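You operate a simulated robot arm through the tools that you are given. There is no shell and no other tool.

Carry out the task below with a simulated robot arm. There is one attempt and no reset: what you move stays moved.

## Task
Vent the wide jar; harden the cup's resin in the cream lamp box.
Fine: jar lid on its mat; the cup stays in the shut box.

It is judged by the outcome, as a careful person would: the job done as asked, and still so three seconds after it is handed in. It fails if anything else is knocked over, pushed out of place, dropped, spilled or broken. Lids that push on must go on centred and level and be pressed home; caps that screw on are set level and turned clockwise until they are tight.

## Robot
A 6-joint arm with a four-finger gripper, fixed in place. Base frame: the origin is at the foot of the arm, x ahead of it, y to its left, z up. Lengths are in mm, angles in rad, forces in N, time in s.
Its first joint turns from -2.897 to 2.897 rad. Payload 3.43 kg.
The TCP is the grasp point between the finger pads, 30 mm short of the fingertips. In the tool frame z runs along the fingers and y along their closing line. The gripper opens to 120 mm. The gripper's body begins 85 mm behind the TCP.
Orientation is that of the tool frame in the base frame, as a unit quaternion [x, y, z, w]. With the fingers straight down and closing along the base's y, the tool's x points along the base's -x, its y along +y and its z along -z.

## Interface
- The arm moves only by the tool apply_moves. Its argument "moves" is a list of rows, each an object (a shift or turn left out is 0, a gripper value left out holds the last) with "offset": the shift along the base's x, y, z in mm, a list of three; "turn": the turn, a rotation vector about the base's x, y, z in rad, a list of three; "claw": the gripper command, from -1 (fully open) to 1 (shut), values between in proportion. In form: [{"offset": [tx, ty, tz], "turn": [rx, ry, rz], "claw": claw}, ...]. A call has 1 to 20 rows; each row shifts and turns the commanded pose from where the row before left it. A row lasts 0.2 s, in which the tool goes at most 50 mm and 0.15 rad; a call with a longer step from one row to the next is refused whole, and so is a gripper value outside its range. A pose out of reach is approached as far as the arm can. The call stops where the force on the tool passes 50 N (or 10 N more than at its start, if that is more) or the arm is blocked; 0.2 s more then pass. The fingers move at their own pace and stop on an object; they squeeze with about 21 N. The grip force told is the motor's: it shows also when the fingers shut on nothing. Time passes only in rows, and 0.2 s behind the last, so rows that do not move let the fingers close. It gives the time, the measured TCP pose, the force on the tool (base axes), the opening and the grip force at its end, in the units of the frame above (readings bear some noise), with the torque about the TCP (base axes, N m) and any sound that the robot's microphone picked up.
- Cameras (640 x 400 px; columns grow to the right, rows downward): "scene" is fixed at [50.1, -649.1, 1378.6]; the picture's right is [0.94, -0.33, 0.00], its down [-0.12, -0.35, -0.93] and it looks along [0.31, 0.88, -0.37] (base axes); focal length 339 px, centre (320, 200). "wrist" rides on the gripper at [71, -17, -121] in the tool frame; the picture's right is [0.23, 0.97, 0.00], its down [-0.81, 0.19, -0.55] and it looks along [-0.54, 0.13, 0.83] (tool axes); focal length 275 px, centre (320, 200). There is no depth. A picture from a camera that has moved, and an enlarged one, comes with that camera's place and axes in the base frame and with its lens.
- grab_frame(camera): a new picture of that camera. No time passes.
- inspect(camera, box): a new picture of the part [left, top, right, bottom] of that camera's present view, enlarged. No time passes.
- job_done(): hands the job in; it is judged then, once.

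Nothing tells you positions but the pictures and the camera data. Unless the task says otherwise, let go and move clear before handing in.

The tools are called after "Emit:" as name(argument=value, ...) on one line, values as JSON. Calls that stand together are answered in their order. apply_moves: Moves the arm, as the interface text tells. Its arguments: {"type":"object","properties":{"moves":{"type":"array"}},"required":["moves"]} The other tools are called the same way: grab_frame (camera) takes a picture; inspect (camera, box) takes an enlarged picture of a part of a camera's view; job_done () hands the job in.

At the start:

```text
time_s: 0.0
tcp_pos: [461.7, 168.2, 1120.2]
orientation: [0.0, 1.0, 0.002, 0.0]
force: [-0.1, 0.3, 0.3]
torque: [0.02, 0.01, 0.02]
opening: 120.1
finger_force: 0.0
```

scene: 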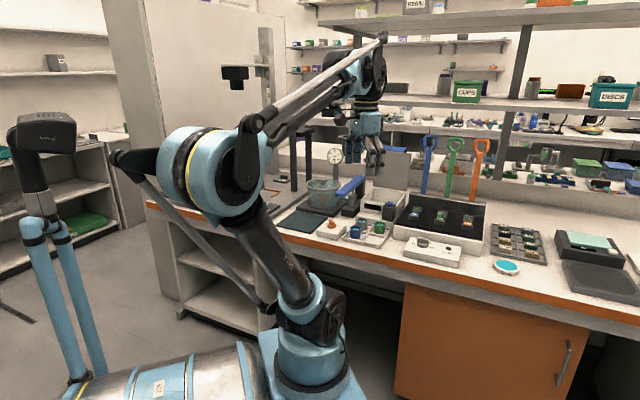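
wrist: 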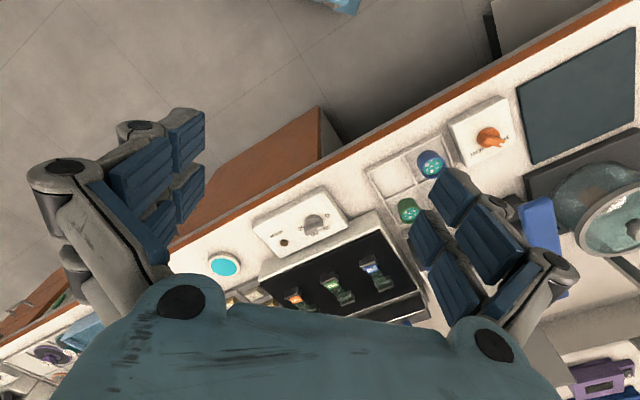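

I see a lab bench with several items: a glass vessel with clamp, a dark mat, a control box with an orange knob, a tray with cups, a black box with discs, a panel, and a scale. I'll look closer before moving anything.

Emit:
inspect(camera="scene", box=[270, 120, 430, 260])

Emit:
inspect(camera="scene", box=[380, 170, 640, 320])

Emit:
inspect(camera="wrist", box=[340, 60, 640, 260])

Emit:
inspect(camera="wrist", box=[180, 160, 440, 340])

```text
2.86 times, centred on (350, 190) of scene
camera zoom: at [50.1, -649.1, 1378.6], right [0.94, -0.33, 0.0], down [-0.12, -0.35, -0.93], along [0.31, 0.88, -0.37], focal length 970 px, centre (234, 229)
```

zoom: 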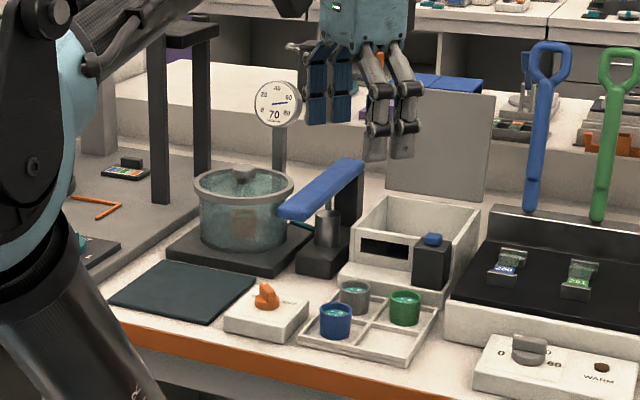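

```text
2.46 times, centred on (510, 245) of scene
camera zoom: at [50.1, -649.1, 1378.6], right [0.94, -0.33, 0.0], down [-0.12, -0.35, -0.93], along [0.31, 0.88, -0.37], focal length 835 px, centre (-148, 89)
```

zoom: 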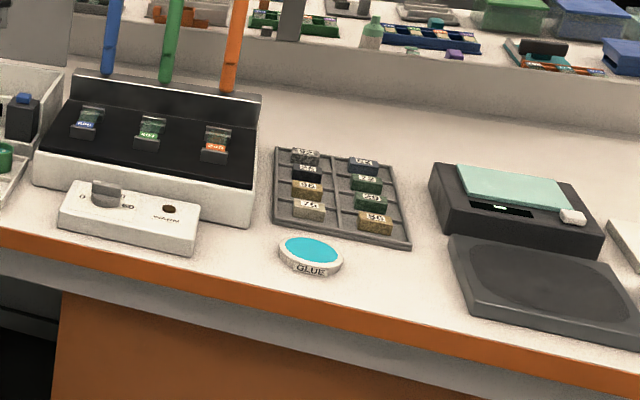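

```text
2.00 times, centred on (490, 160) of wrist
camera zoom: at [391.0, 151.1, 1239.9], right [-0.23, 0.97, 0.0], down [0.81, 0.19, 0.55], along [0.54, 0.13, -0.83], focal length 551 px, centre (-20, 280)
```

zoom: 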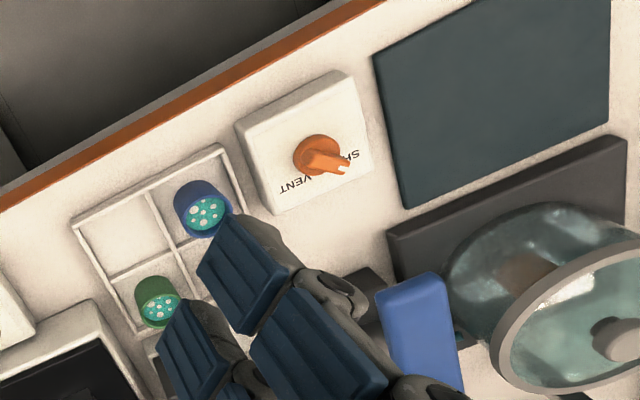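

```text
2.22 times, centred on (310, 250) of wrist
camera zoom: at [391.0, 151.1, 1239.9], right [-0.23, 0.97, 0.0], down [0.81, 0.19, 0.55], along [0.54, 0.13, -0.83], focal length 612 px, centre (342, 89)
```

zoom: 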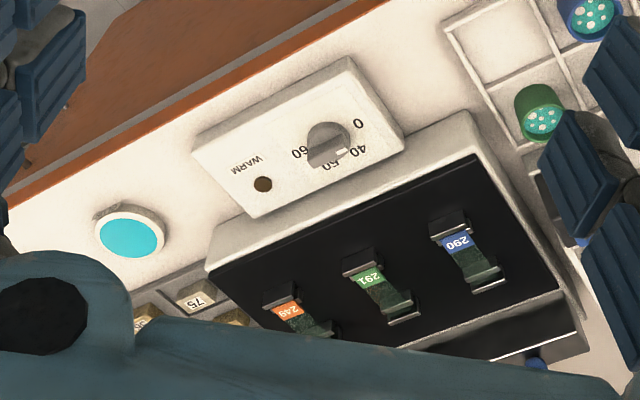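

The vacuum jar with its lid sits on a dark base at the left, next to an orange SHUT/VENT knob and a flat mat. A cream open box, possibly the lamp box, stands behind the tray. The bench appears to be about 780 mm high and turned about 42° from the base axes, so I'll move the wrist camera over it and look down.

Emit:
apply_moves(moves=[{"offset": [-2, 46, -14], "turn": [0, 0, 0.1474]}, {"offset": [-2, 46, -14], "turn": [0, 0, 0.1474]}, {"offset": [-2, 46, -14], "turn": [0, 0, 0.1474]}, {"offset": [-2, 46, -14], "turn": [0, 0, 0.1474]}, {"offset": [-2, 46, -14], "turn": [0, 0, 0.1474]}, {"offset": [0, 0, 0]}])

Emit:
grab_frame(camera="wrist")

Emit:
grab_frame(camera="scene")

```text
time_s: 1.4
tcp_pos: [438.7, 399.6, 1055.2]
orientation: [-0.362, 0.932, 0.005, 0.004]
force: [-0.5, 0.2, -0.6]
torque: [-0.01, 0.01, 0.03]
opening: 120.0
finger_force: 0.1
```

```text
taken
camera wrist: at [396.6, 337.9, 1173.5], right [-0.83, 0.56, 0.0], down [0.47, 0.68, 0.56], along [0.32, 0.47, -0.83], focal length 275 px, centre (320, 200)
```

wrist: 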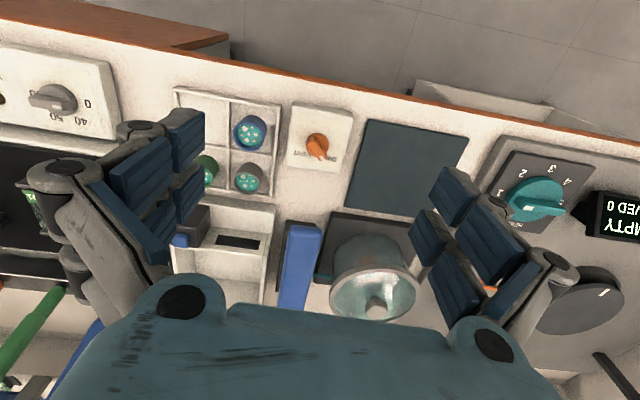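

```text
taken
```

scene: 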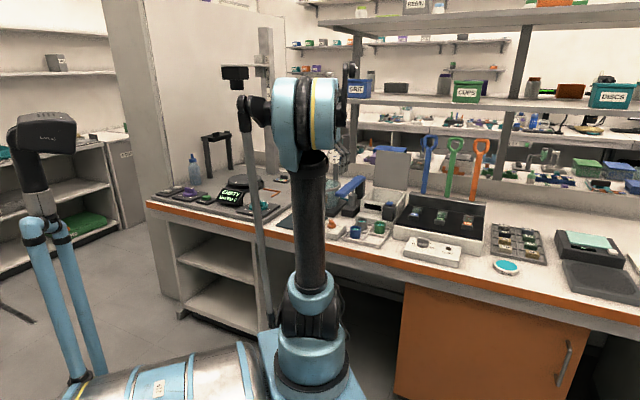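

The wrist camera now shows the tray of three resin cups, the vent knob, the mat, the jar with its lid knob, a blue lever on a stand and the cream box. I'll enlarge these.

Emit:
inspect(camera="wrist", box=[280, 80, 480, 205])

Emit:
inspect(camera="wrist", box=[150, 70, 350, 195])

Emit:
inspect(camera="wrist", box=[150, 195, 350, 320])

Emit:
inspect(camera="wrist", box=[280, 200, 480, 325])

Emit:
inspect(camera="scene", box=[320, 130, 440, 205])

Emit:
inspect(camera="scene", box=[330, 175, 440, 245])

```text
3.20 times, centred on (380, 142) of wrist
camera zoom: at [396.6, 337.9, 1173.5], right [-0.83, 0.56, 0.0], down [0.47, 0.68, 0.56], along [0.32, 0.47, -0.83], focal length 881 px, centre (128, 384)
```

zoom: 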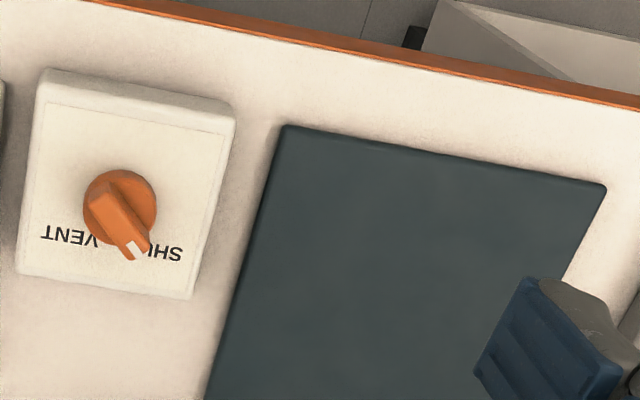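

```text
3.20 times, centred on (250, 132) of wrist
camera zoom: at [396.6, 337.9, 1173.5], right [-0.83, 0.56, 0.0], down [0.47, 0.68, 0.56], along [0.32, 0.47, -0.83], focal length 881 px, centre (544, 416)
```

zoom: 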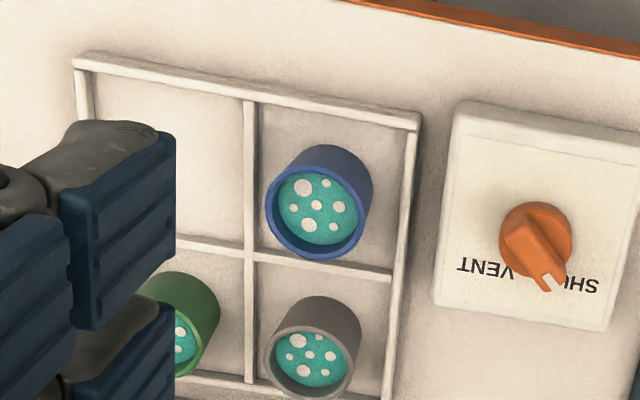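

```text
3.20 times, centred on (250, 258) of wrist
camera zoom: at [396.6, 337.9, 1173.5], right [-0.83, 0.56, 0.0], down [0.47, 0.68, 0.56], along [0.32, 0.47, -0.83], focal length 881 px, centre (544, 16)
```

zoom: 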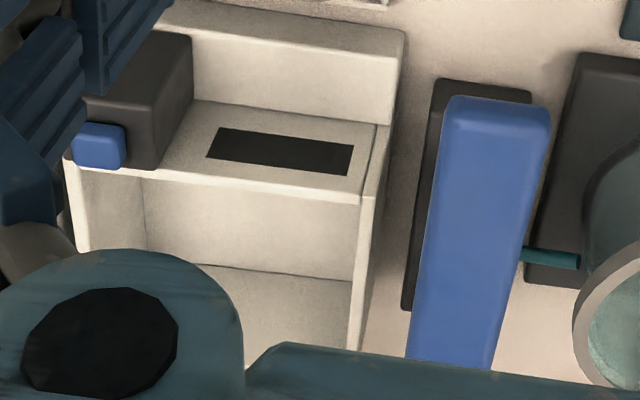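

```text
3.20 times, centred on (380, 262) of wrist
camera zoom: at [396.6, 337.9, 1173.5], right [-0.83, 0.56, 0.0], down [0.47, 0.68, 0.56], along [0.32, 0.47, -0.83], focal length 881 px, centre (128, 0)
```

zoom: 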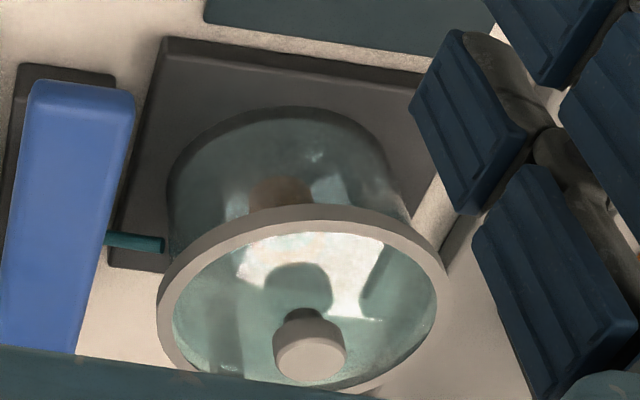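

```text
5.33 times, centred on (380, 168) of scene
camera zoom: at [50.1, -649.1, 1378.6], right [0.94, -0.33, 0.0], down [-0.12, -0.35, -0.93], along [0.31, 0.88, -0.37], focal length 1810 px, centre (0, 373)
```

zoom: 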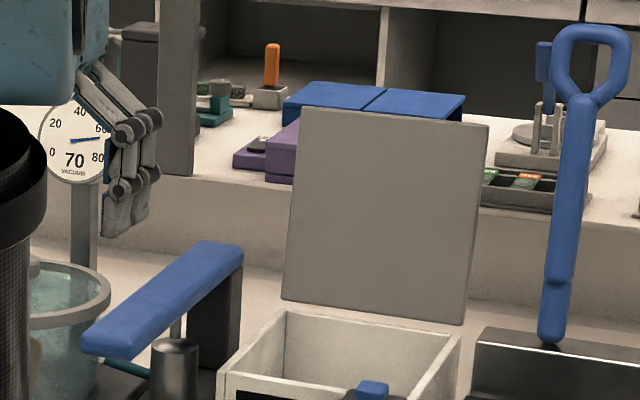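

```text
5.71 times, centred on (385, 210) of scene
camera zoom: at [50.1, -649.1, 1378.6], right [0.94, -0.33, 0.0], down [-0.12, -0.35, -0.93], along [0.31, 0.88, -0.37], focal length 1939 px, centre (-51, 143)
```

zoom: 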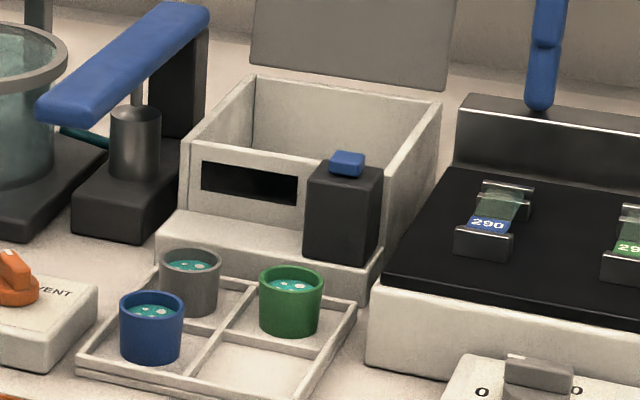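

The orange knob is on SHUT, the jar is at vacuum (gauge about 70) and the cup is inside it. The cream box has its lid standing open at the back and a blue button on a dark post at its front right. I'll bring the camera closer over the valve first.

Emit:
apply_moves(moves=[{"offset": [0, 0, -40], "turn": [0, 0, 0], "claw": 0.2}, {"offset": [0, 0, -40], "turn": [0, 0, 0]}, {"offset": [0, 0, 0]}])

Emit:
grab_frame(camera="wrist")

Emit:
inspect(camera="wrist", box=[240, 100, 440, 225])

```text
time_s: 2.2
tcp_pos: [437.2, 399.1, 973.3]
orientation: [-0.361, 0.933, 0.005, 0.005]
force: [0.0, -0.4, 0.4]
torque: [0.0, -0.01, -0.02]
opening: 47.9
finger_force: 0.0
```

```text
taken
camera wrist: at [395.9, 337.5, 1091.9], right [-0.83, 0.56, 0.0], down [0.47, 0.68, 0.56], along [0.32, 0.47, -0.83], focal length 275 px, centre (320, 200)
```

wrist: 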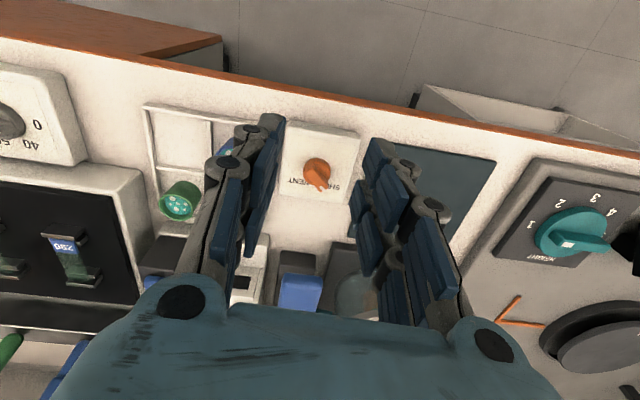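

```text
3.20 times, centred on (340, 162) of wrist
camera zoom: at [395.9, 337.5, 1091.9], right [-0.83, 0.56, 0.0], down [0.47, 0.68, 0.56], along [0.32, 0.47, -0.83], focal length 881 px, centre (256, 320)
```

zoom: 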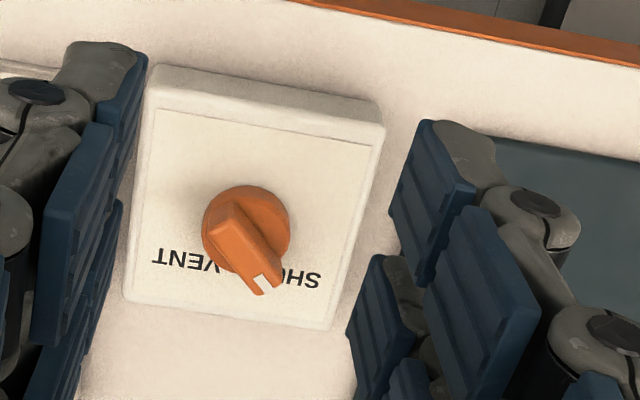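

The pointer sits to the left, over SHUT, with VENT to its right. I put the knob at about (489, 470, 797). I'll go closer to read its exact angle.

Emit:
apply_moves(moves=[{"offset": [9.6, 12, -37.7]}, {"offset": [9.6, 12, -37.7]}, {"offset": [9.6, 12, -37.7]}, {"offset": [0, 0, 0]}])

Emit:
grab_frame(camera="wrist")

Emit:
inspect(camera="wrist", box=[220, 130, 420, 255])

```text
time_s: 3.2
tcp_pos: [467.3, 433.0, 861.8]
orientation: [-0.361, 0.933, 0.005, 0.005]
force: [0.5, 0.1, 0.1]
torque: [-0.03, -0.01, -0.04]
opening: 48.4
finger_force: 0.1
```

```text
taken
camera wrist: at [426.1, 371.9, 979.7], right [-0.82, 0.57, 0.0], down [0.47, 0.68, 0.56], along [0.32, 0.47, -0.83], focal length 275 px, centre (320, 200)
```

wrist: 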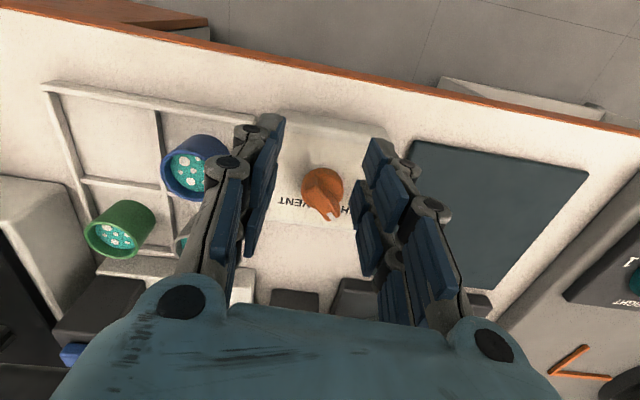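

```text
3.20 times, centred on (320, 192) of wrist
camera zoom: at [426.1, 371.9, 979.7], right [-0.82, 0.57, 0.0], down [0.47, 0.68, 0.56], along [0.32, 0.47, -0.83], focal length 881 px, centre (320, 224)
```

zoom: 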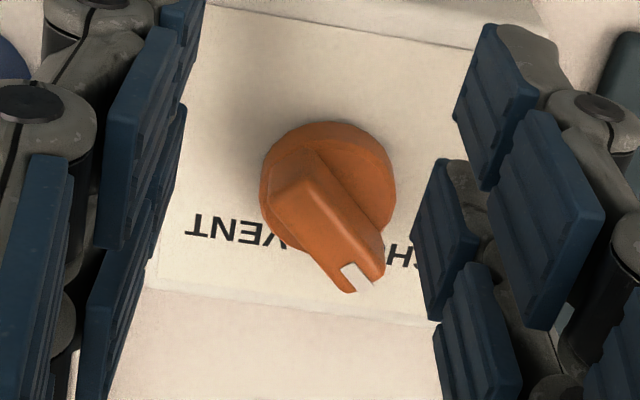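

The ridge points at about 87° in base axes, about 45° left of straight into the bench, so VENT should be a 90° clockwise turn. I'll check the knob's height from the scene camera.

Emit:
inspect(camera="scene", box=[300, 190, 380, 240])

Emit:
apply_moves(moves=[{"offset": [5, 2, 0], "turn": [0, 0, 0.131]}, {"offset": [5, 2, 0], "turn": [0, 0, 0.131]}, {"offset": [5, 2, 0], "turn": [0, 0, 0.131]}, {"offset": [3, 2, 0], "turn": [0, 0, 0.131]}, {"offset": [3, 2, 0], "turn": [0, 0, 0.131]}, {"offset": [0, 0, 0], "turn": [0, 0, 0.131]}, {"offset": [0, 0, 0]}])

Emit:
grab_frame(camera="wrist")

Emit:
inspect(camera="scene", box=[300, 190, 380, 240])

```text
8.00 times, centred on (340, 215) of scene
camera zoom: at [50.1, -649.1, 1378.6], right [0.94, -0.33, 0.0], down [-0.12, -0.35, -0.93], along [0.31, 0.88, -0.37], focal length 2715 px, centre (160, 80)
```

zoom: 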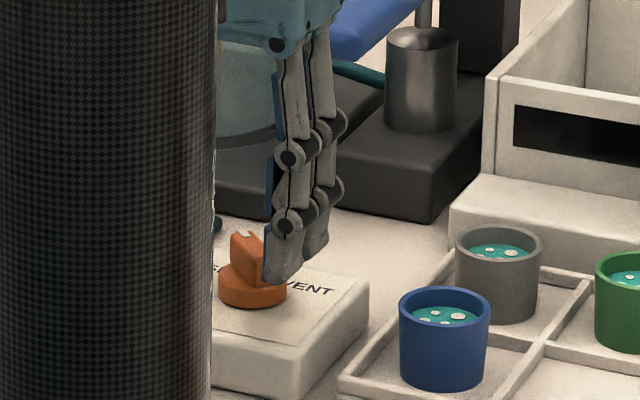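

```text
time_s: 4.8
tcp_pos: [488.5, 444.8, 862.9]
orientation: [-0.691, 0.723, 0.006, 0.003]
force: [0.6, 0.7, 0.5]
torque: [-0.03, -0.01, 0.02]
opening: 47.8
finger_force: 0.0
```

```text
taken
camera wrist: at [502.7, 371.3, 981.2], right [-0.98, -0.19, 0.0], down [-0.15, 0.81, 0.56], along [-0.11, 0.55, -0.83], focal length 275 px, centre (320, 200)
```

wrist: 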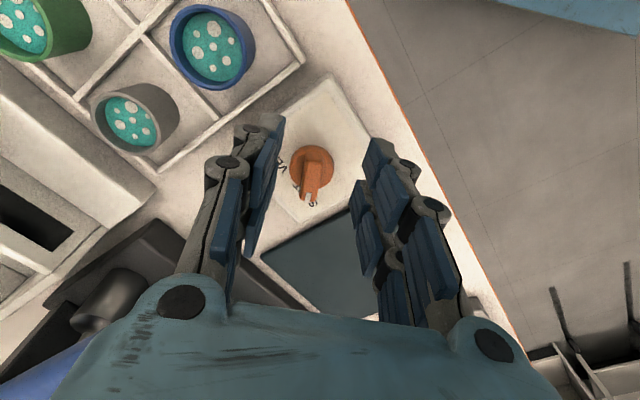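

```text
8.00 times, centred on (340, 215) of scene
camera zoom: at [50.1, -649.1, 1378.6], right [0.94, -0.33, 0.0], down [-0.12, -0.35, -0.93], along [0.31, 0.88, -0.37], focal length 2715 px, centre (160, 80)
```

zoom: 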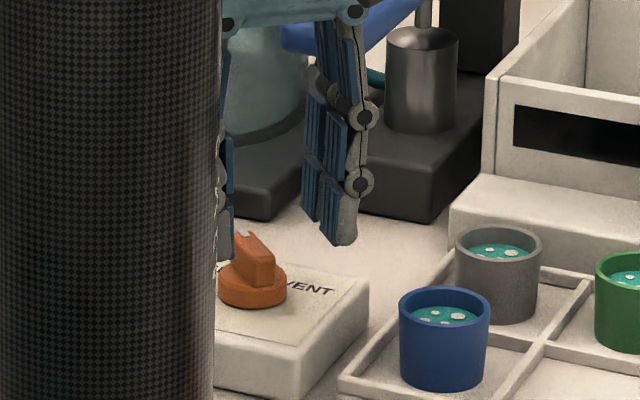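

The fingers are now parallel to the ridge. I'll look at it from here to refine the knob's position.

Emit:
inspect(camera="wrist", box=[220, 110, 420, 235])

```text
3.20 times, centred on (320, 172) of wrist
camera zoom: at [502.7, 371.3, 981.2], right [-0.98, -0.19, 0.0], down [-0.15, 0.81, 0.56], along [-0.11, 0.55, -0.83], focal length 881 px, centre (320, 288)
```

zoom: 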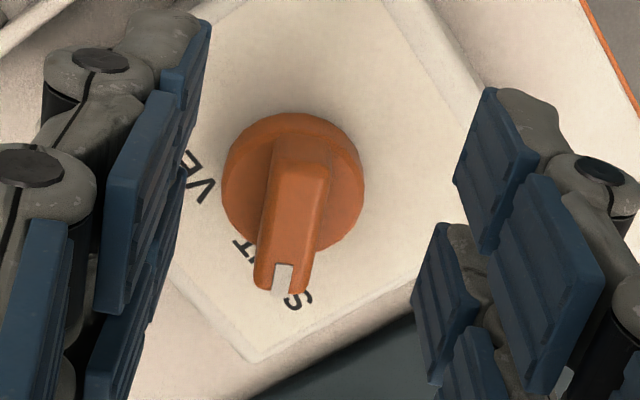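

The knob centre is at about (490, 470), with the ridge top near z 810. I'll straddle the ridge with the tips above the disc and close.

Emit:
apply_moves(moves=[{"offset": [1.5, 25, 0]}, {"offset": [0, 0, -18]}, {"offset": [0, 0, -16]}, {"offset": [0, 0, 0]}, {"offset": [0, 0, 0], "claw": 1.0}, {"offset": [0, 0, 0]}, {"offset": [0, 0, 0]}])

Emit:
grab_frame(camera="wrist")

Emit:
inspect(camera="scene", box=[300, 190, 380, 240])

```text
time_s: 6.4
tcp_pos: [490.5, 467.9, 830.5]
orientation: [-0.69, 0.724, 0.006, 0.004]
force: [19.8, 0.0, 44.5]
torque: [-0.92, -0.63, 0.04]
opening: 12.7
finger_force: 45.1
```

```text
taken
camera wrist: at [504.2, 395.1, 948.3], right [-0.98, -0.18, 0.0], down [-0.15, 0.81, 0.56], along [-0.1, 0.55, -0.83], focal length 275 px, centre (320, 200)
```

wrist: 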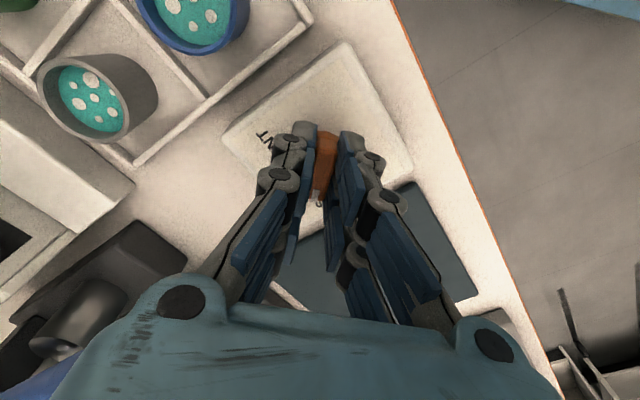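

```text
8.00 times, centred on (340, 215) of scene
camera zoom: at [50.1, -649.1, 1378.6], right [0.94, -0.33, 0.0], down [-0.12, -0.35, -0.93], along [0.31, 0.88, -0.37], focal length 2715 px, centre (160, 80)
```

zoom: 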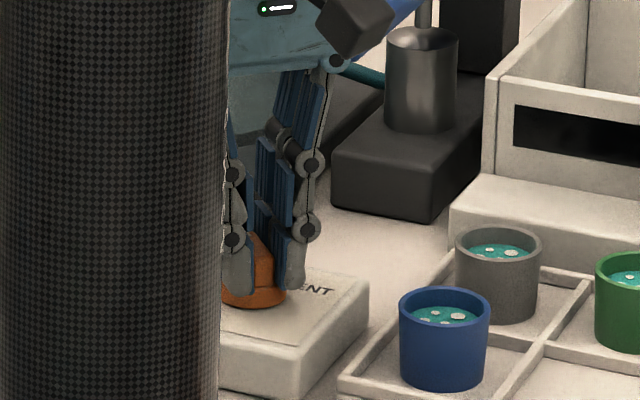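

I have the ridge (opening 12.7 mm), but I'm pressing down and sideways on it. I'll ease the pose before turning.

Emit:
apply_moves(moves=[{"offset": [0.7, 0, 1.5]}, {"offset": [0, 0, 0]}])

```text
time_s: 7.0
tcp_pos: [491.0, 467.6, 830.4]
orientation: [-0.69, 0.723, 0.007, 0.003]
force: [11.9, 0.1, -10.7]
torque: [1.26, -0.41, 0.01]
opening: 12.6
finger_force: 44.8
```

Emit:
apply_moves(moves=[{"offset": [1.0, 0, -0.3]}, {"offset": [0, 0, 0]}])

```text
time_s: 7.6
tcp_pos: [490.3, 469.6, 830.7]
orientation: [-0.691, 0.723, 0.007, 0.002]
force: [-11.7, -4.8, -24.4]
torque: [0.81, 0.25, 0.01]
opening: 12.9
finger_force: 44.8
```

Emit:
apply_moves(moves=[{"offset": [-0.5, 0, -0.6]}, {"offset": [0, 0, 0]}])

```text
time_s: 8.2
tcp_pos: [490.0, 467.8, 829.7]
orientation: [-0.691, 0.723, 0.007, 0.003]
force: [-17.2, -8.5, -8.5]
torque: [-0.85, 0.54, 0.03]
opening: 12.8
finger_force: 45.1
```

Forces are modest now. I'll start turning clockwise in small steps and watch the torque.

Emit:
apply_moves(moves=[{"offset": [-0.5, 0, 0], "turn": [0, 0, -0.08]}, {"offset": [0, 0, 0], "turn": [0, 0, -0.08]}, {"offset": [0, 0, 0], "turn": [0, 0, -0.08]}, {"offset": [0, 0, 0]}])

Emit:
inspect(camera="scene", box=[300, 130, 400, 240])

```text
time_s: 9.2
tcp_pos: [490.4, 468.6, 830.4]
orientation: [-0.599, 0.801, 0.005, 0.004]
force: [-23.5, -20.2, -2.7]
torque: [-1.0, 0.75, 0.0]
opening: 13.1
finger_force: 45.4
```

```text
3.64 times, centred on (350, 185) of scene
camera zoom: at [50.1, -649.1, 1378.6], right [0.94, -0.33, 0.0], down [-0.12, -0.35, -0.93], along [0.31, 0.88, -0.37], focal length 1234 px, centre (211, 254)
```

zoom: 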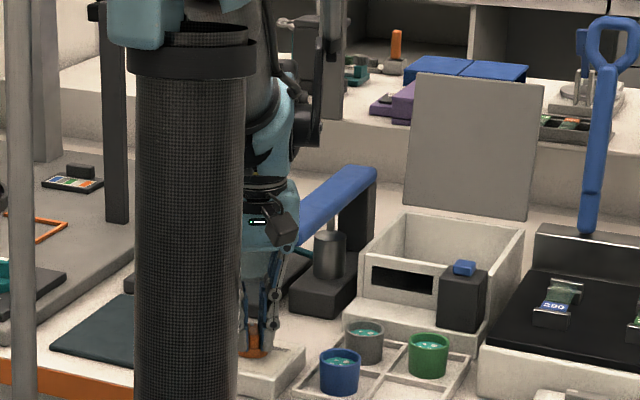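

Emit:
apply_moves(moves=[{"offset": [-0.8, -0.8, 0], "turn": [0, 0, -0.08]}, {"offset": [0, 0, 0], "turn": [0, 0, -0.08]}, {"offset": [0, 0, 0], "turn": [0, 0, -0.08]}, {"offset": [0, 0, 0]}])

```text
time_s: 10.2
tcp_pos: [490.6, 468.6, 829.3]
orientation: [-0.498, 0.867, 0.005, 0.006]
force: [-1.5, -4.7, 12.2]
torque: [-0.63, 0.32, -0.02]
opening: 13.0
finger_force: 44.8
```

Forces are small and the knob is following, so I'll keep turning.

Emit:
apply_moves(moves=[{"offset": [0, 0, 0], "turn": [0, 0, -0.1]}, {"offset": [0, 0, 0], "turn": [0, 0, -0.1]}, {"offset": [0, 0, 0.3], "turn": [0, 0, -0.1]}, {"offset": [0, 0, 0], "turn": [0, 0, -0.1]}, {"offset": [0, 0, 0]}])

Emit:
grab_frame(camera="wrist")

```text
time_s: 11.4
tcp_pos: [489.4, 468.0, 830.0]
orientation: [-0.317, 0.948, 0.005, 0.006]
force: [15.1, 18.2, 16.8]
torque: [1.15, -1.34, 0.02]
opening: 13.2
finger_force: 44.9
```

```text
taken
camera wrist: at [442.1, 411.2, 948.4], right [-0.77, 0.64, 0.0], down [0.53, 0.63, 0.56], along [0.36, 0.43, -0.83], focal length 275 px, centre (320, 200)
```

wrist: 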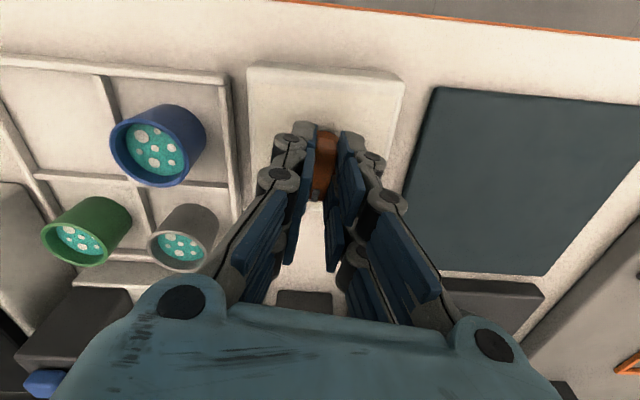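

Emit:
apply_moves(moves=[{"offset": [0.6, 0.7, 0.3], "turn": [0, 0, -0.1]}, {"offset": [0, 0, 0], "turn": [0, 0, -0.1]}, {"offset": [0, 0, 0], "turn": [0, 0, -0.1]}, {"offset": [0, 0, 0]}])

```text
time_s: 12.4
tcp_pos: [489.5, 469.9, 829.8]
orientation: [-0.171, 0.985, 0.002, 0.005]
force: [7.0, 7.8, 4.0]
torque: [0.06, 0.03, 0.01]
opening: 12.8
finger_force: 44.9
```

Emit:
apply_moves(moves=[{"offset": [0.3, 0.3, 0], "turn": [0, 0, -0.1]}, {"offset": [0, 0, 0], "turn": [0, 0, -0.1]}, {"offset": [0, 0, 0], "turn": [0, 0, -0.1]}, {"offset": [0, 0, 0], "turn": [0, 0, -0.08]}, {"offset": [0, 0, 0]}])

Emit:
grab_frame(camera="wrist")

Emit:
grab_frame(camera="scene")

```text
time_s: 13.6
tcp_pos: [489.9, 467.8, 830.2]
orientation: [0.017, 1.0, 0.002, 0.005]
force: [-7.4, 1.4, 3.6]
torque: [-0.06, 0.5, 1.33]
opening: 13.3
finger_force: 44.9
```

```text
taken
camera wrist: at [416.6, 454.6, 948.5], right [-0.2, 0.98, 0.0], down [0.81, 0.16, 0.56], along [0.55, 0.11, -0.83], focal length 275 px, centre (320, 200)
```

wrist: 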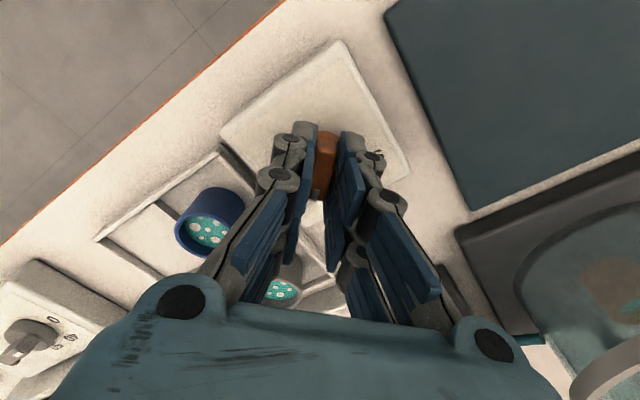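

```text
taken
```

scene: 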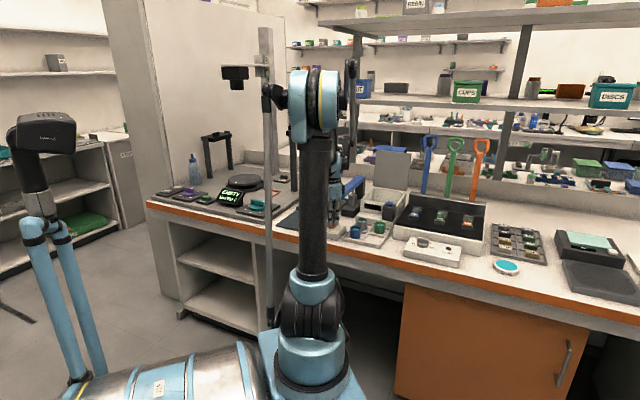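

The torque rose to 1.3 N m after about 90°, so the knob is at its VENT stop. I'll let go, lift clear and check the knob and gauge.

Emit:
apply_moves(moves=[{"offset": [0, 0, 0], "turn": [0, 0, 0.04]}, {"offset": [0, 0, 0], "claw": 0.2}, {"offset": [0, 0, 0]}, {"offset": [0, 0, 20]}, {"offset": [0, 0, 40]}, {"offset": [0, 0, 50]}, {"offset": [0, 0, 50]}, {"offset": [0, 0, 50]}, {"offset": [0, 0, 0]}])

Emit:
grab_frame(camera="wrist")

Emit:
inspect(camera="scene", box=[290, 130, 390, 240])

```text
time_s: 15.6
tcp_pos: [491.6, 469.3, 1039.4]
orientation: [-0.003, 1.0, 0.002, 0.007]
force: [-0.9, 0.6, 0.3]
torque: [-0.01, -0.01, 0.01]
opening: 47.7
finger_force: 0.2
```

```text
taken
camera wrist: at [419.1, 452.3, 1158.2], right [-0.24, 0.97, 0.0], down [0.8, 0.19, 0.56], along [0.55, 0.13, -0.83], focal length 275 px, centre (320, 200)
```

wrist: 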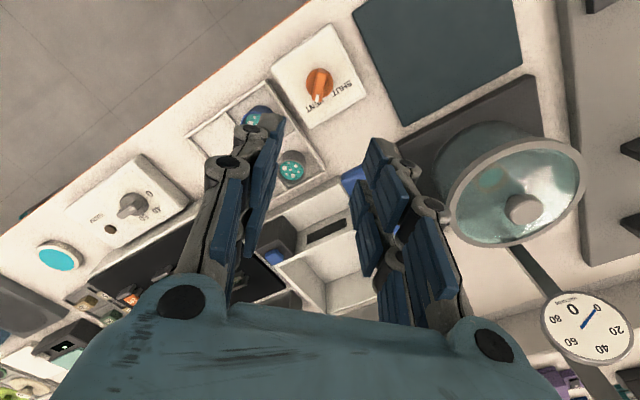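

```text
3.64 times, centred on (340, 185) of scene
camera zoom: at [50.1, -649.1, 1378.6], right [0.94, -0.33, 0.0], down [-0.12, -0.35, -0.93], along [0.31, 0.88, -0.37], focal length 1234 px, centre (247, 254)
```

zoom: 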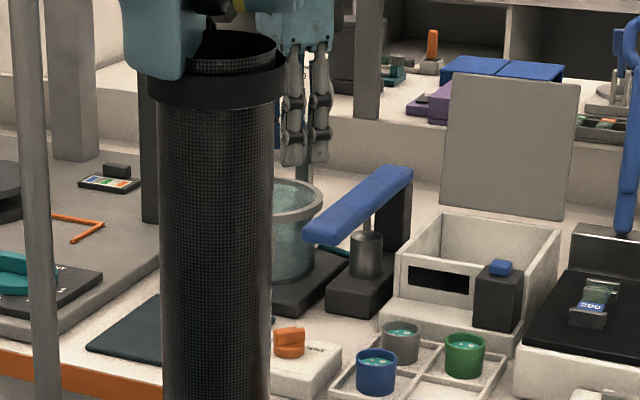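

The gauge now reads 0, so the jar is vented. Next I'll look closely at the jar, its lid and the gauge post for clearances.

Emit:
inspect(camera="wrist", box=[420, 80, 640, 218])

Emit:
inspect(camera="wrist", box=[420, 210, 640, 348])

Emit:
inspect(camera="wrist", box=[240, 60, 440, 185])

Emit:
inspect(camera="wrist", box=[220, 180, 420, 305])

```text
2.90 times, centred on (530, 149) of wrist
camera zoom: at [419.1, 452.3, 1158.2], right [-0.24, 0.97, 0.0], down [0.8, 0.19, 0.56], along [0.55, 0.13, -0.83], focal length 798 px, centre (-289, 348)
```

zoom: 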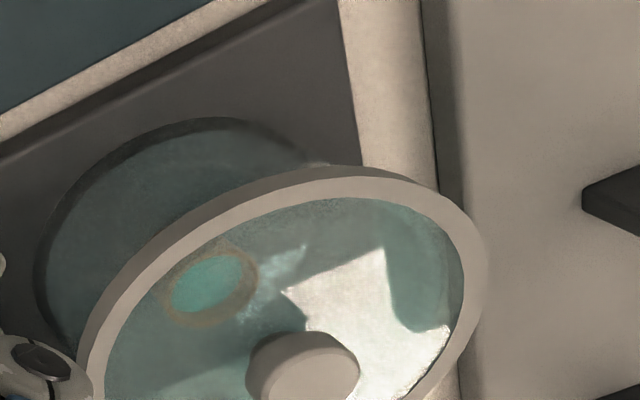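

```text
2.90 times, centred on (530, 279) of wrist
camera zoom: at [419.1, 452.3, 1158.2], right [-0.24, 0.97, 0.0], down [0.8, 0.19, 0.56], along [0.55, 0.13, -0.83], focal length 798 px, centre (-289, -29)
```

zoom: 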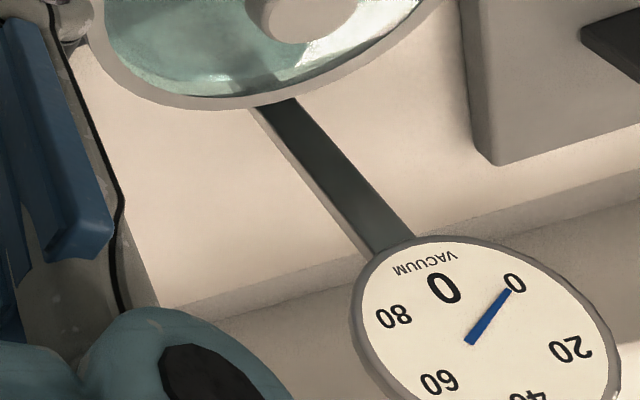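

```text
3.20 times, centred on (340, 122) of wrist
camera zoom: at [419.1, 452.3, 1158.2], right [-0.24, 0.97, 0.0], down [0.8, 0.19, 0.56], along [0.55, 0.13, -0.83], focal length 881 px, centre (256, 448)
```

zoom: 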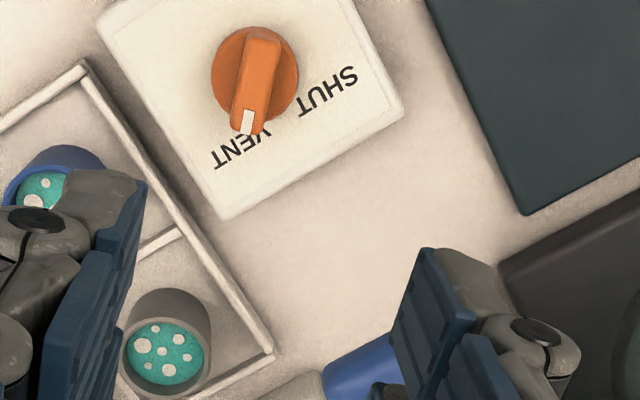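

```text
3.20 times, centred on (320, 242) of wrist
camera zoom: at [419.1, 452.3, 1158.2], right [-0.24, 0.97, 0.0], down [0.8, 0.19, 0.56], along [0.55, 0.13, -0.83], focal length 881 px, centre (320, 64)
```

zoom: 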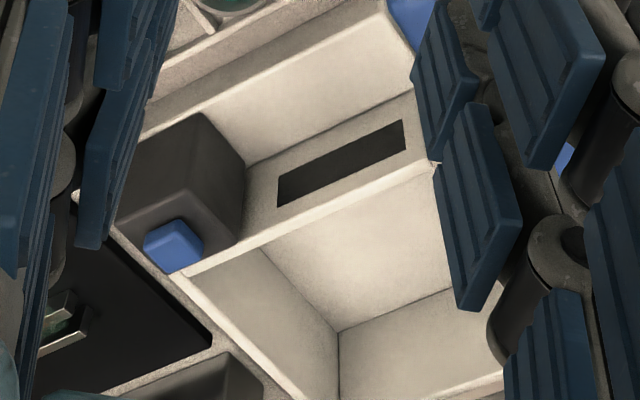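

The cup in the jar is brown, with clear, bubble-free teal resin. I estimate the lid centre at about (557, 755) and the mat centre at about (411, 609), with the bench at 45°. I'll turn to face the bench squarely and look at the lid from closer.

Emit:
apply_moves(moves=[{"offset": [3.5, 35.7, -8.2], "turn": [0, 0, 0.131]}, {"offset": [3.5, 35.7, -8.2], "turn": [0, 0, 0.131]}, {"offset": [3.5, 35.7, -8.2], "turn": [0, 0, 0.131]}, {"offset": [3.5, 35.7, -8.2], "turn": [0, 0, 0.131]}, {"offset": [3.5, 35.7, -8.2], "turn": [0, 0, 0.131]}, {"offset": [3.5, 35.7, -8.2], "turn": [0, 0, 0.131]}, {"offset": [0, 0, 0]}])

Emit:
grab_frame(camera="wrist")

Emit:
grab_frame(camera="scene")

```text
time_s: 17.2
tcp_pos: [513.5, 683.3, 987.5]
orientation: [-0.386, 0.923, 0.004, 0.005]
force: [-0.1, -0.8, -0.6]
torque: [-0.01, -0.03, 0.0]
opening: 47.9
finger_force: 0.0
```

```text
taken
camera wrist: at [473.7, 619.7, 1106.7], right [-0.85, 0.52, 0.0], down [0.43, 0.71, 0.56], along [0.29, 0.48, -0.83], focal length 275 px, centre (320, 200)
```

wrist: 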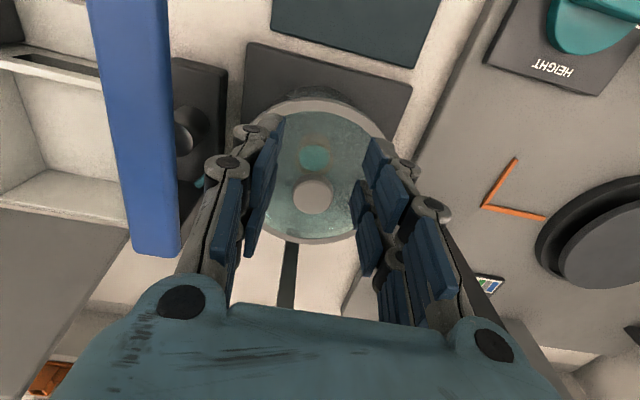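

```text
taken
```

scene: 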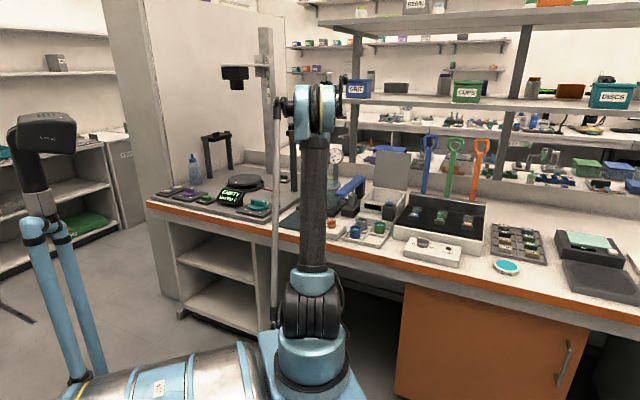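

Emit:
inspect(camera="wrist", box=[220, 70, 420, 195])

Emit:
inspect(camera="wrist", box=[220, 150, 420, 275])

Emit:
inspect(camera="scene", box=[290, 130, 400, 220])

```text
3.20 times, centred on (320, 132) of wrist
camera zoom: at [473.7, 619.7, 1106.7], right [-0.85, 0.52, 0.0], down [0.43, 0.71, 0.56], along [0.29, 0.48, -0.83], focal length 881 px, centre (320, 416)
```

zoom: 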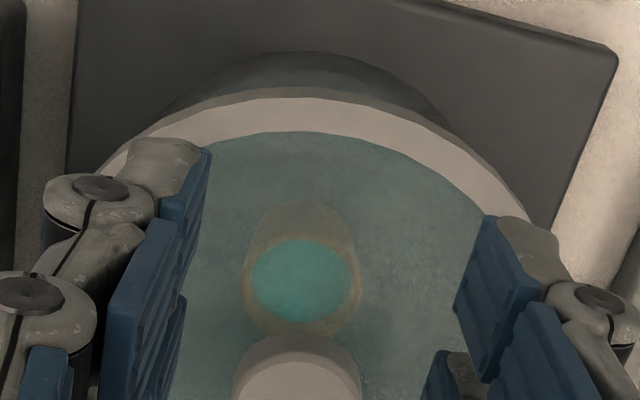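

```text
3.20 times, centred on (320, 212) of wrist
camera zoom: at [473.7, 619.7, 1106.7], right [-0.85, 0.52, 0.0], down [0.43, 0.71, 0.56], along [0.29, 0.48, -0.83], focal length 881 px, centre (320, 160)
```

zoom: 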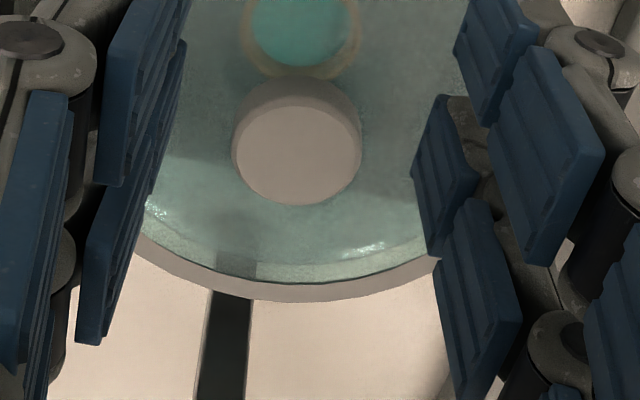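

```text
4.44 times, centred on (345, 175) of scene
camera zoom: at [50.1, -649.1, 1378.6], right [0.94, -0.33, 0.0], down [-0.12, -0.35, -0.93], along [0.31, 0.88, -0.37], focal length 1508 px, centre (209, 311)
```

zoom: 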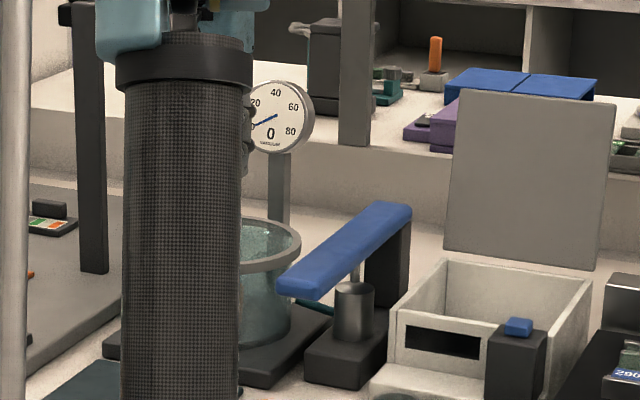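

The knob on the lid is about 41 mm across with its centre near (559, 750, 875). The gauge post stands about 30 mm behind the lid. I'll hover above the knob with the fingers part-open to refine its position.

Emit:
apply_moves(moves=[{"offset": [15, 22, -10], "claw": -0.25}, {"offset": [15, 22, -10]}, {"offset": [15, 22, -14]}, {"offset": [0, 0, 0]}, {"offset": [0, 0, 0]}])

Emit:
grab_frame(camera="wrist")

Emit:
inspect(camera="wrist", box=[220, 70, 420, 195])

Emit:
inspect(camera="scene", box=[290, 130, 400, 220])

```text
time_s: 18.4
tcp_pos: [558.4, 748.7, 954.9]
orientation: [-0.385, 0.923, 0.004, 0.005]
force: [0.7, 0.1, 0.4]
torque: [0.0, 0.01, -0.01]
opening: 75.3
finger_force: 0.1
```

```text
taken
camera wrist: at [518.8, 685.1, 1073.7], right [-0.85, 0.52, 0.0], down [0.43, 0.71, 0.56], along [0.29, 0.48, -0.83], focal length 275 px, centre (320, 200)
```

wrist: 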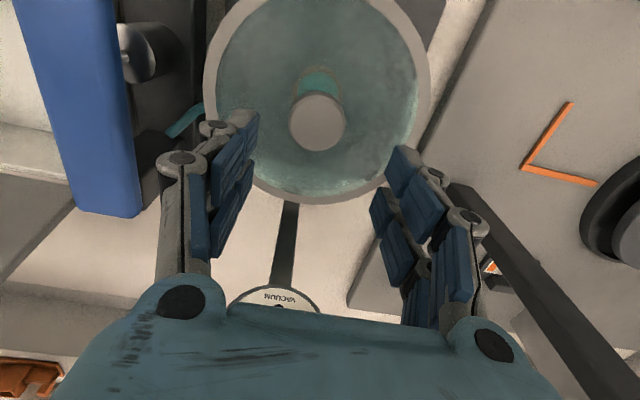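

```text
3.20 times, centred on (320, 132) of wrist
camera zoom: at [518.8, 685.1, 1073.7], right [-0.85, 0.52, 0.0], down [0.43, 0.71, 0.56], along [0.29, 0.48, -0.83], focal length 881 px, centre (320, 416)
```

zoom: 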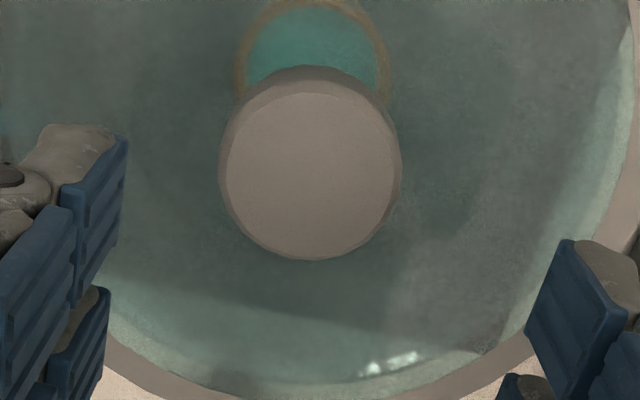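

```text
4.44 times, centred on (345, 175) of scene
camera zoom: at [50.1, -649.1, 1378.6], right [0.94, -0.33, 0.0], down [-0.12, -0.35, -0.93], along [0.31, 0.88, -0.37], focal length 1508 px, centre (209, 311)
```

zoom: 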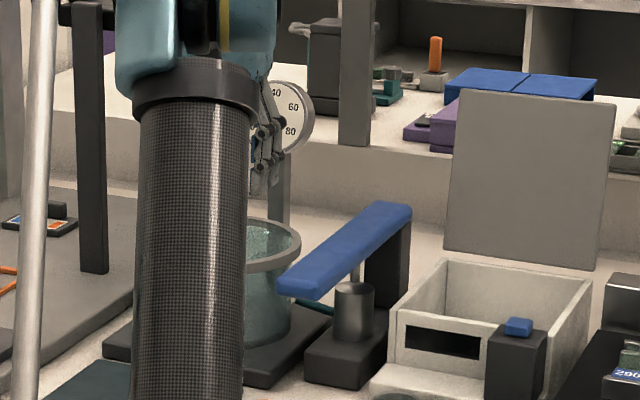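

Using only the wrist views, the knob top comes out higher than I first thought, at about (550, 733, 903), and the lid is about 152 mm across. I'll recentre and check once more before descending.

Emit:
apply_moves(moves=[{"offset": [-8.9, -16.2, 0]}, {"offset": [0, 0, 0]}, {"offset": [0, 0, 0]}])

Emit:
inspect(camera="wrist", box=[220, 70, 420, 195])

Emit:
grab_frame(camera="wrist")

```text
time_s: 19.2
tcp_pos: [548.2, 732.0, 954.4]
orientation: [-0.385, 0.923, 0.004, 0.006]
force: [0.1, 0.0, 0.6]
torque: [-0.02, 0.0, 0.0]
opening: 75.4
finger_force: 0.0
```

```text
3.20 times, centred on (320, 132) of wrist
camera zoom: at [509.0, 668.7, 1074.1], right [-0.85, 0.52, 0.0], down [0.43, 0.71, 0.56], along [0.29, 0.48, -0.83], focal length 881 px, centre (320, 416)
```

zoom: 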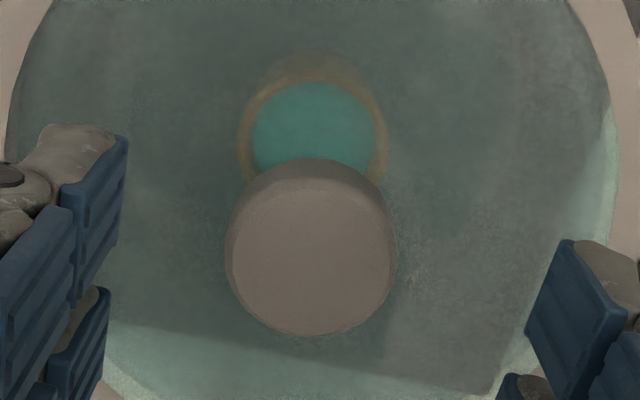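

```text
taken
camera wrist: at [509.0, 668.7, 1074.1], right [-0.85, 0.52, 0.0], down [0.43, 0.71, 0.56], along [0.29, 0.48, -0.83], focal length 275 px, centre (320, 200)
```

wrist: 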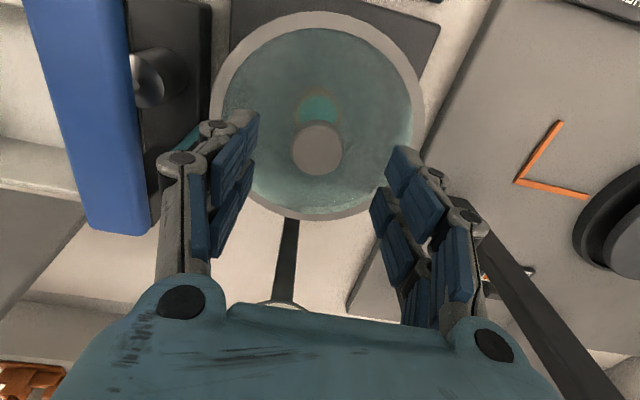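

The knob is centred to within about 2 mm. I'll descend with the fingers around it and close.

Emit:
apply_moves(moves=[{"offset": [2, 0.3, -12]}, {"offset": [0, 0, -12]}, {"offset": [0, 0, -10]}, {"offset": [0, 0, 0]}])

Emit:
grab_frame(camera="wrist")

```text
time_s: 20.2
tcp_pos: [548.1, 733.2, 921.8]
orientation: [-0.386, 0.923, 0.005, 0.005]
force: [0.7, 0.4, -0.4]
torque: [0.02, -0.04, -0.01]
opening: 74.8
finger_force: 0.1
```

```text
taken
camera wrist: at [509.7, 669.2, 1039.8], right [-0.85, 0.52, 0.0], down [0.43, 0.71, 0.56], along [0.29, 0.48, -0.83], focal length 275 px, centre (320, 200)
```

wrist: 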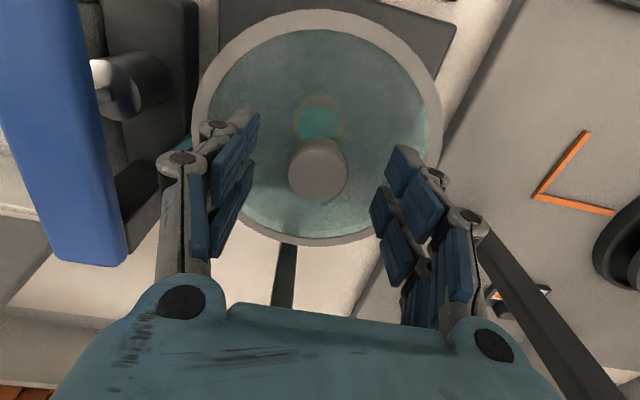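

Emit:
apply_moves(moves=[{"offset": [0, 0, -2]}, {"offset": [0, 0, 0], "claw": 0.3}, {"offset": [0, 0, 0], "claw": 1.0}, {"offset": [0, 0, 0]}, {"offset": [0, 0, 0]}])

Emit:
grab_frame(camera="wrist")

```text
time_s: 21.4
tcp_pos: [548.7, 732.6, 920.5]
orientation: [-0.385, 0.923, 0.005, 0.005]
force: [1.3, 0.4, 1.0]
torque: [-0.01, 0.0, -0.02]
opening: 35.5
finger_force: 21.4
```

```text
taken
camera wrist: at [509.8, 669.3, 1038.7], right [-0.85, 0.52, 0.0], down [0.43, 0.71, 0.56], along [0.29, 0.48, -0.83], focal length 275 px, centre (320, 200)
```

wrist: 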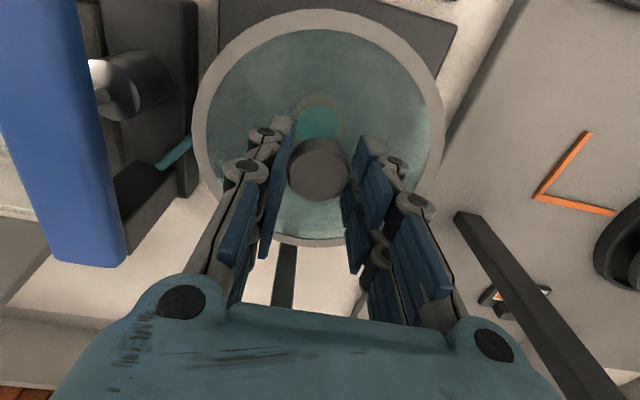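

I have the knob (35.5 mm, 21 N). I'll lift slowly and check that the lid comes away level.

Emit:
apply_moves(moves=[{"offset": [0, 0, 4]}, {"offset": [0, 0, 6]}, {"offset": [0, 0, 10]}, {"offset": [0, 0, 0]}])

Emit:
grab_frame(camera="wrist")

Emit:
inspect(camera="scene", box=[290, 130, 400, 220])

```text
time_s: 22.4
tcp_pos: [548.9, 732.9, 940.5]
orientation: [-0.386, 0.923, 0.003, 0.005]
force: [0.8, 0.7, -2.0]
torque: [0.01, 0.02, 0.03]
opening: 35.2
finger_force: 21.2
```

```text
taken
camera wrist: at [509.9, 669.9, 1060.1], right [-0.85, 0.52, 0.0], down [0.43, 0.71, 0.56], along [0.29, 0.48, -0.83], focal length 275 px, centre (320, 200)
```

wrist: 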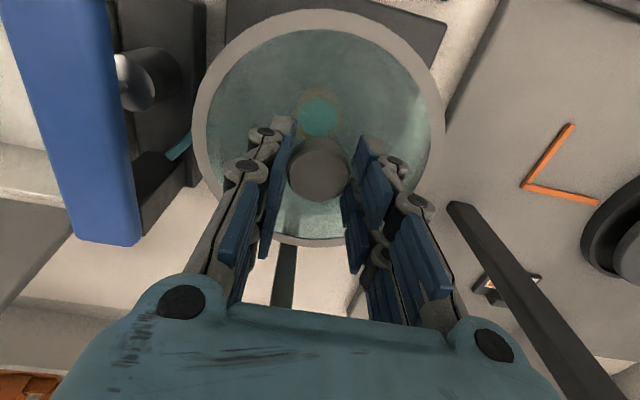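

```text
4.44 times, centred on (345, 175) of scene
camera zoom: at [50.1, -649.1, 1378.6], right [0.94, -0.33, 0.0], down [-0.12, -0.35, -0.93], along [0.31, 0.88, -0.37], focal length 1508 px, centre (209, 311)
```

zoom: 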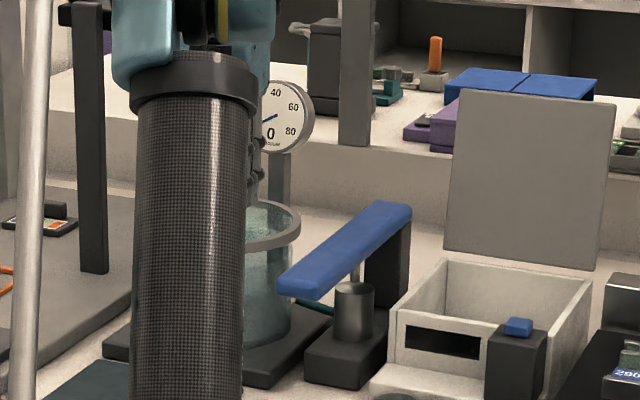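

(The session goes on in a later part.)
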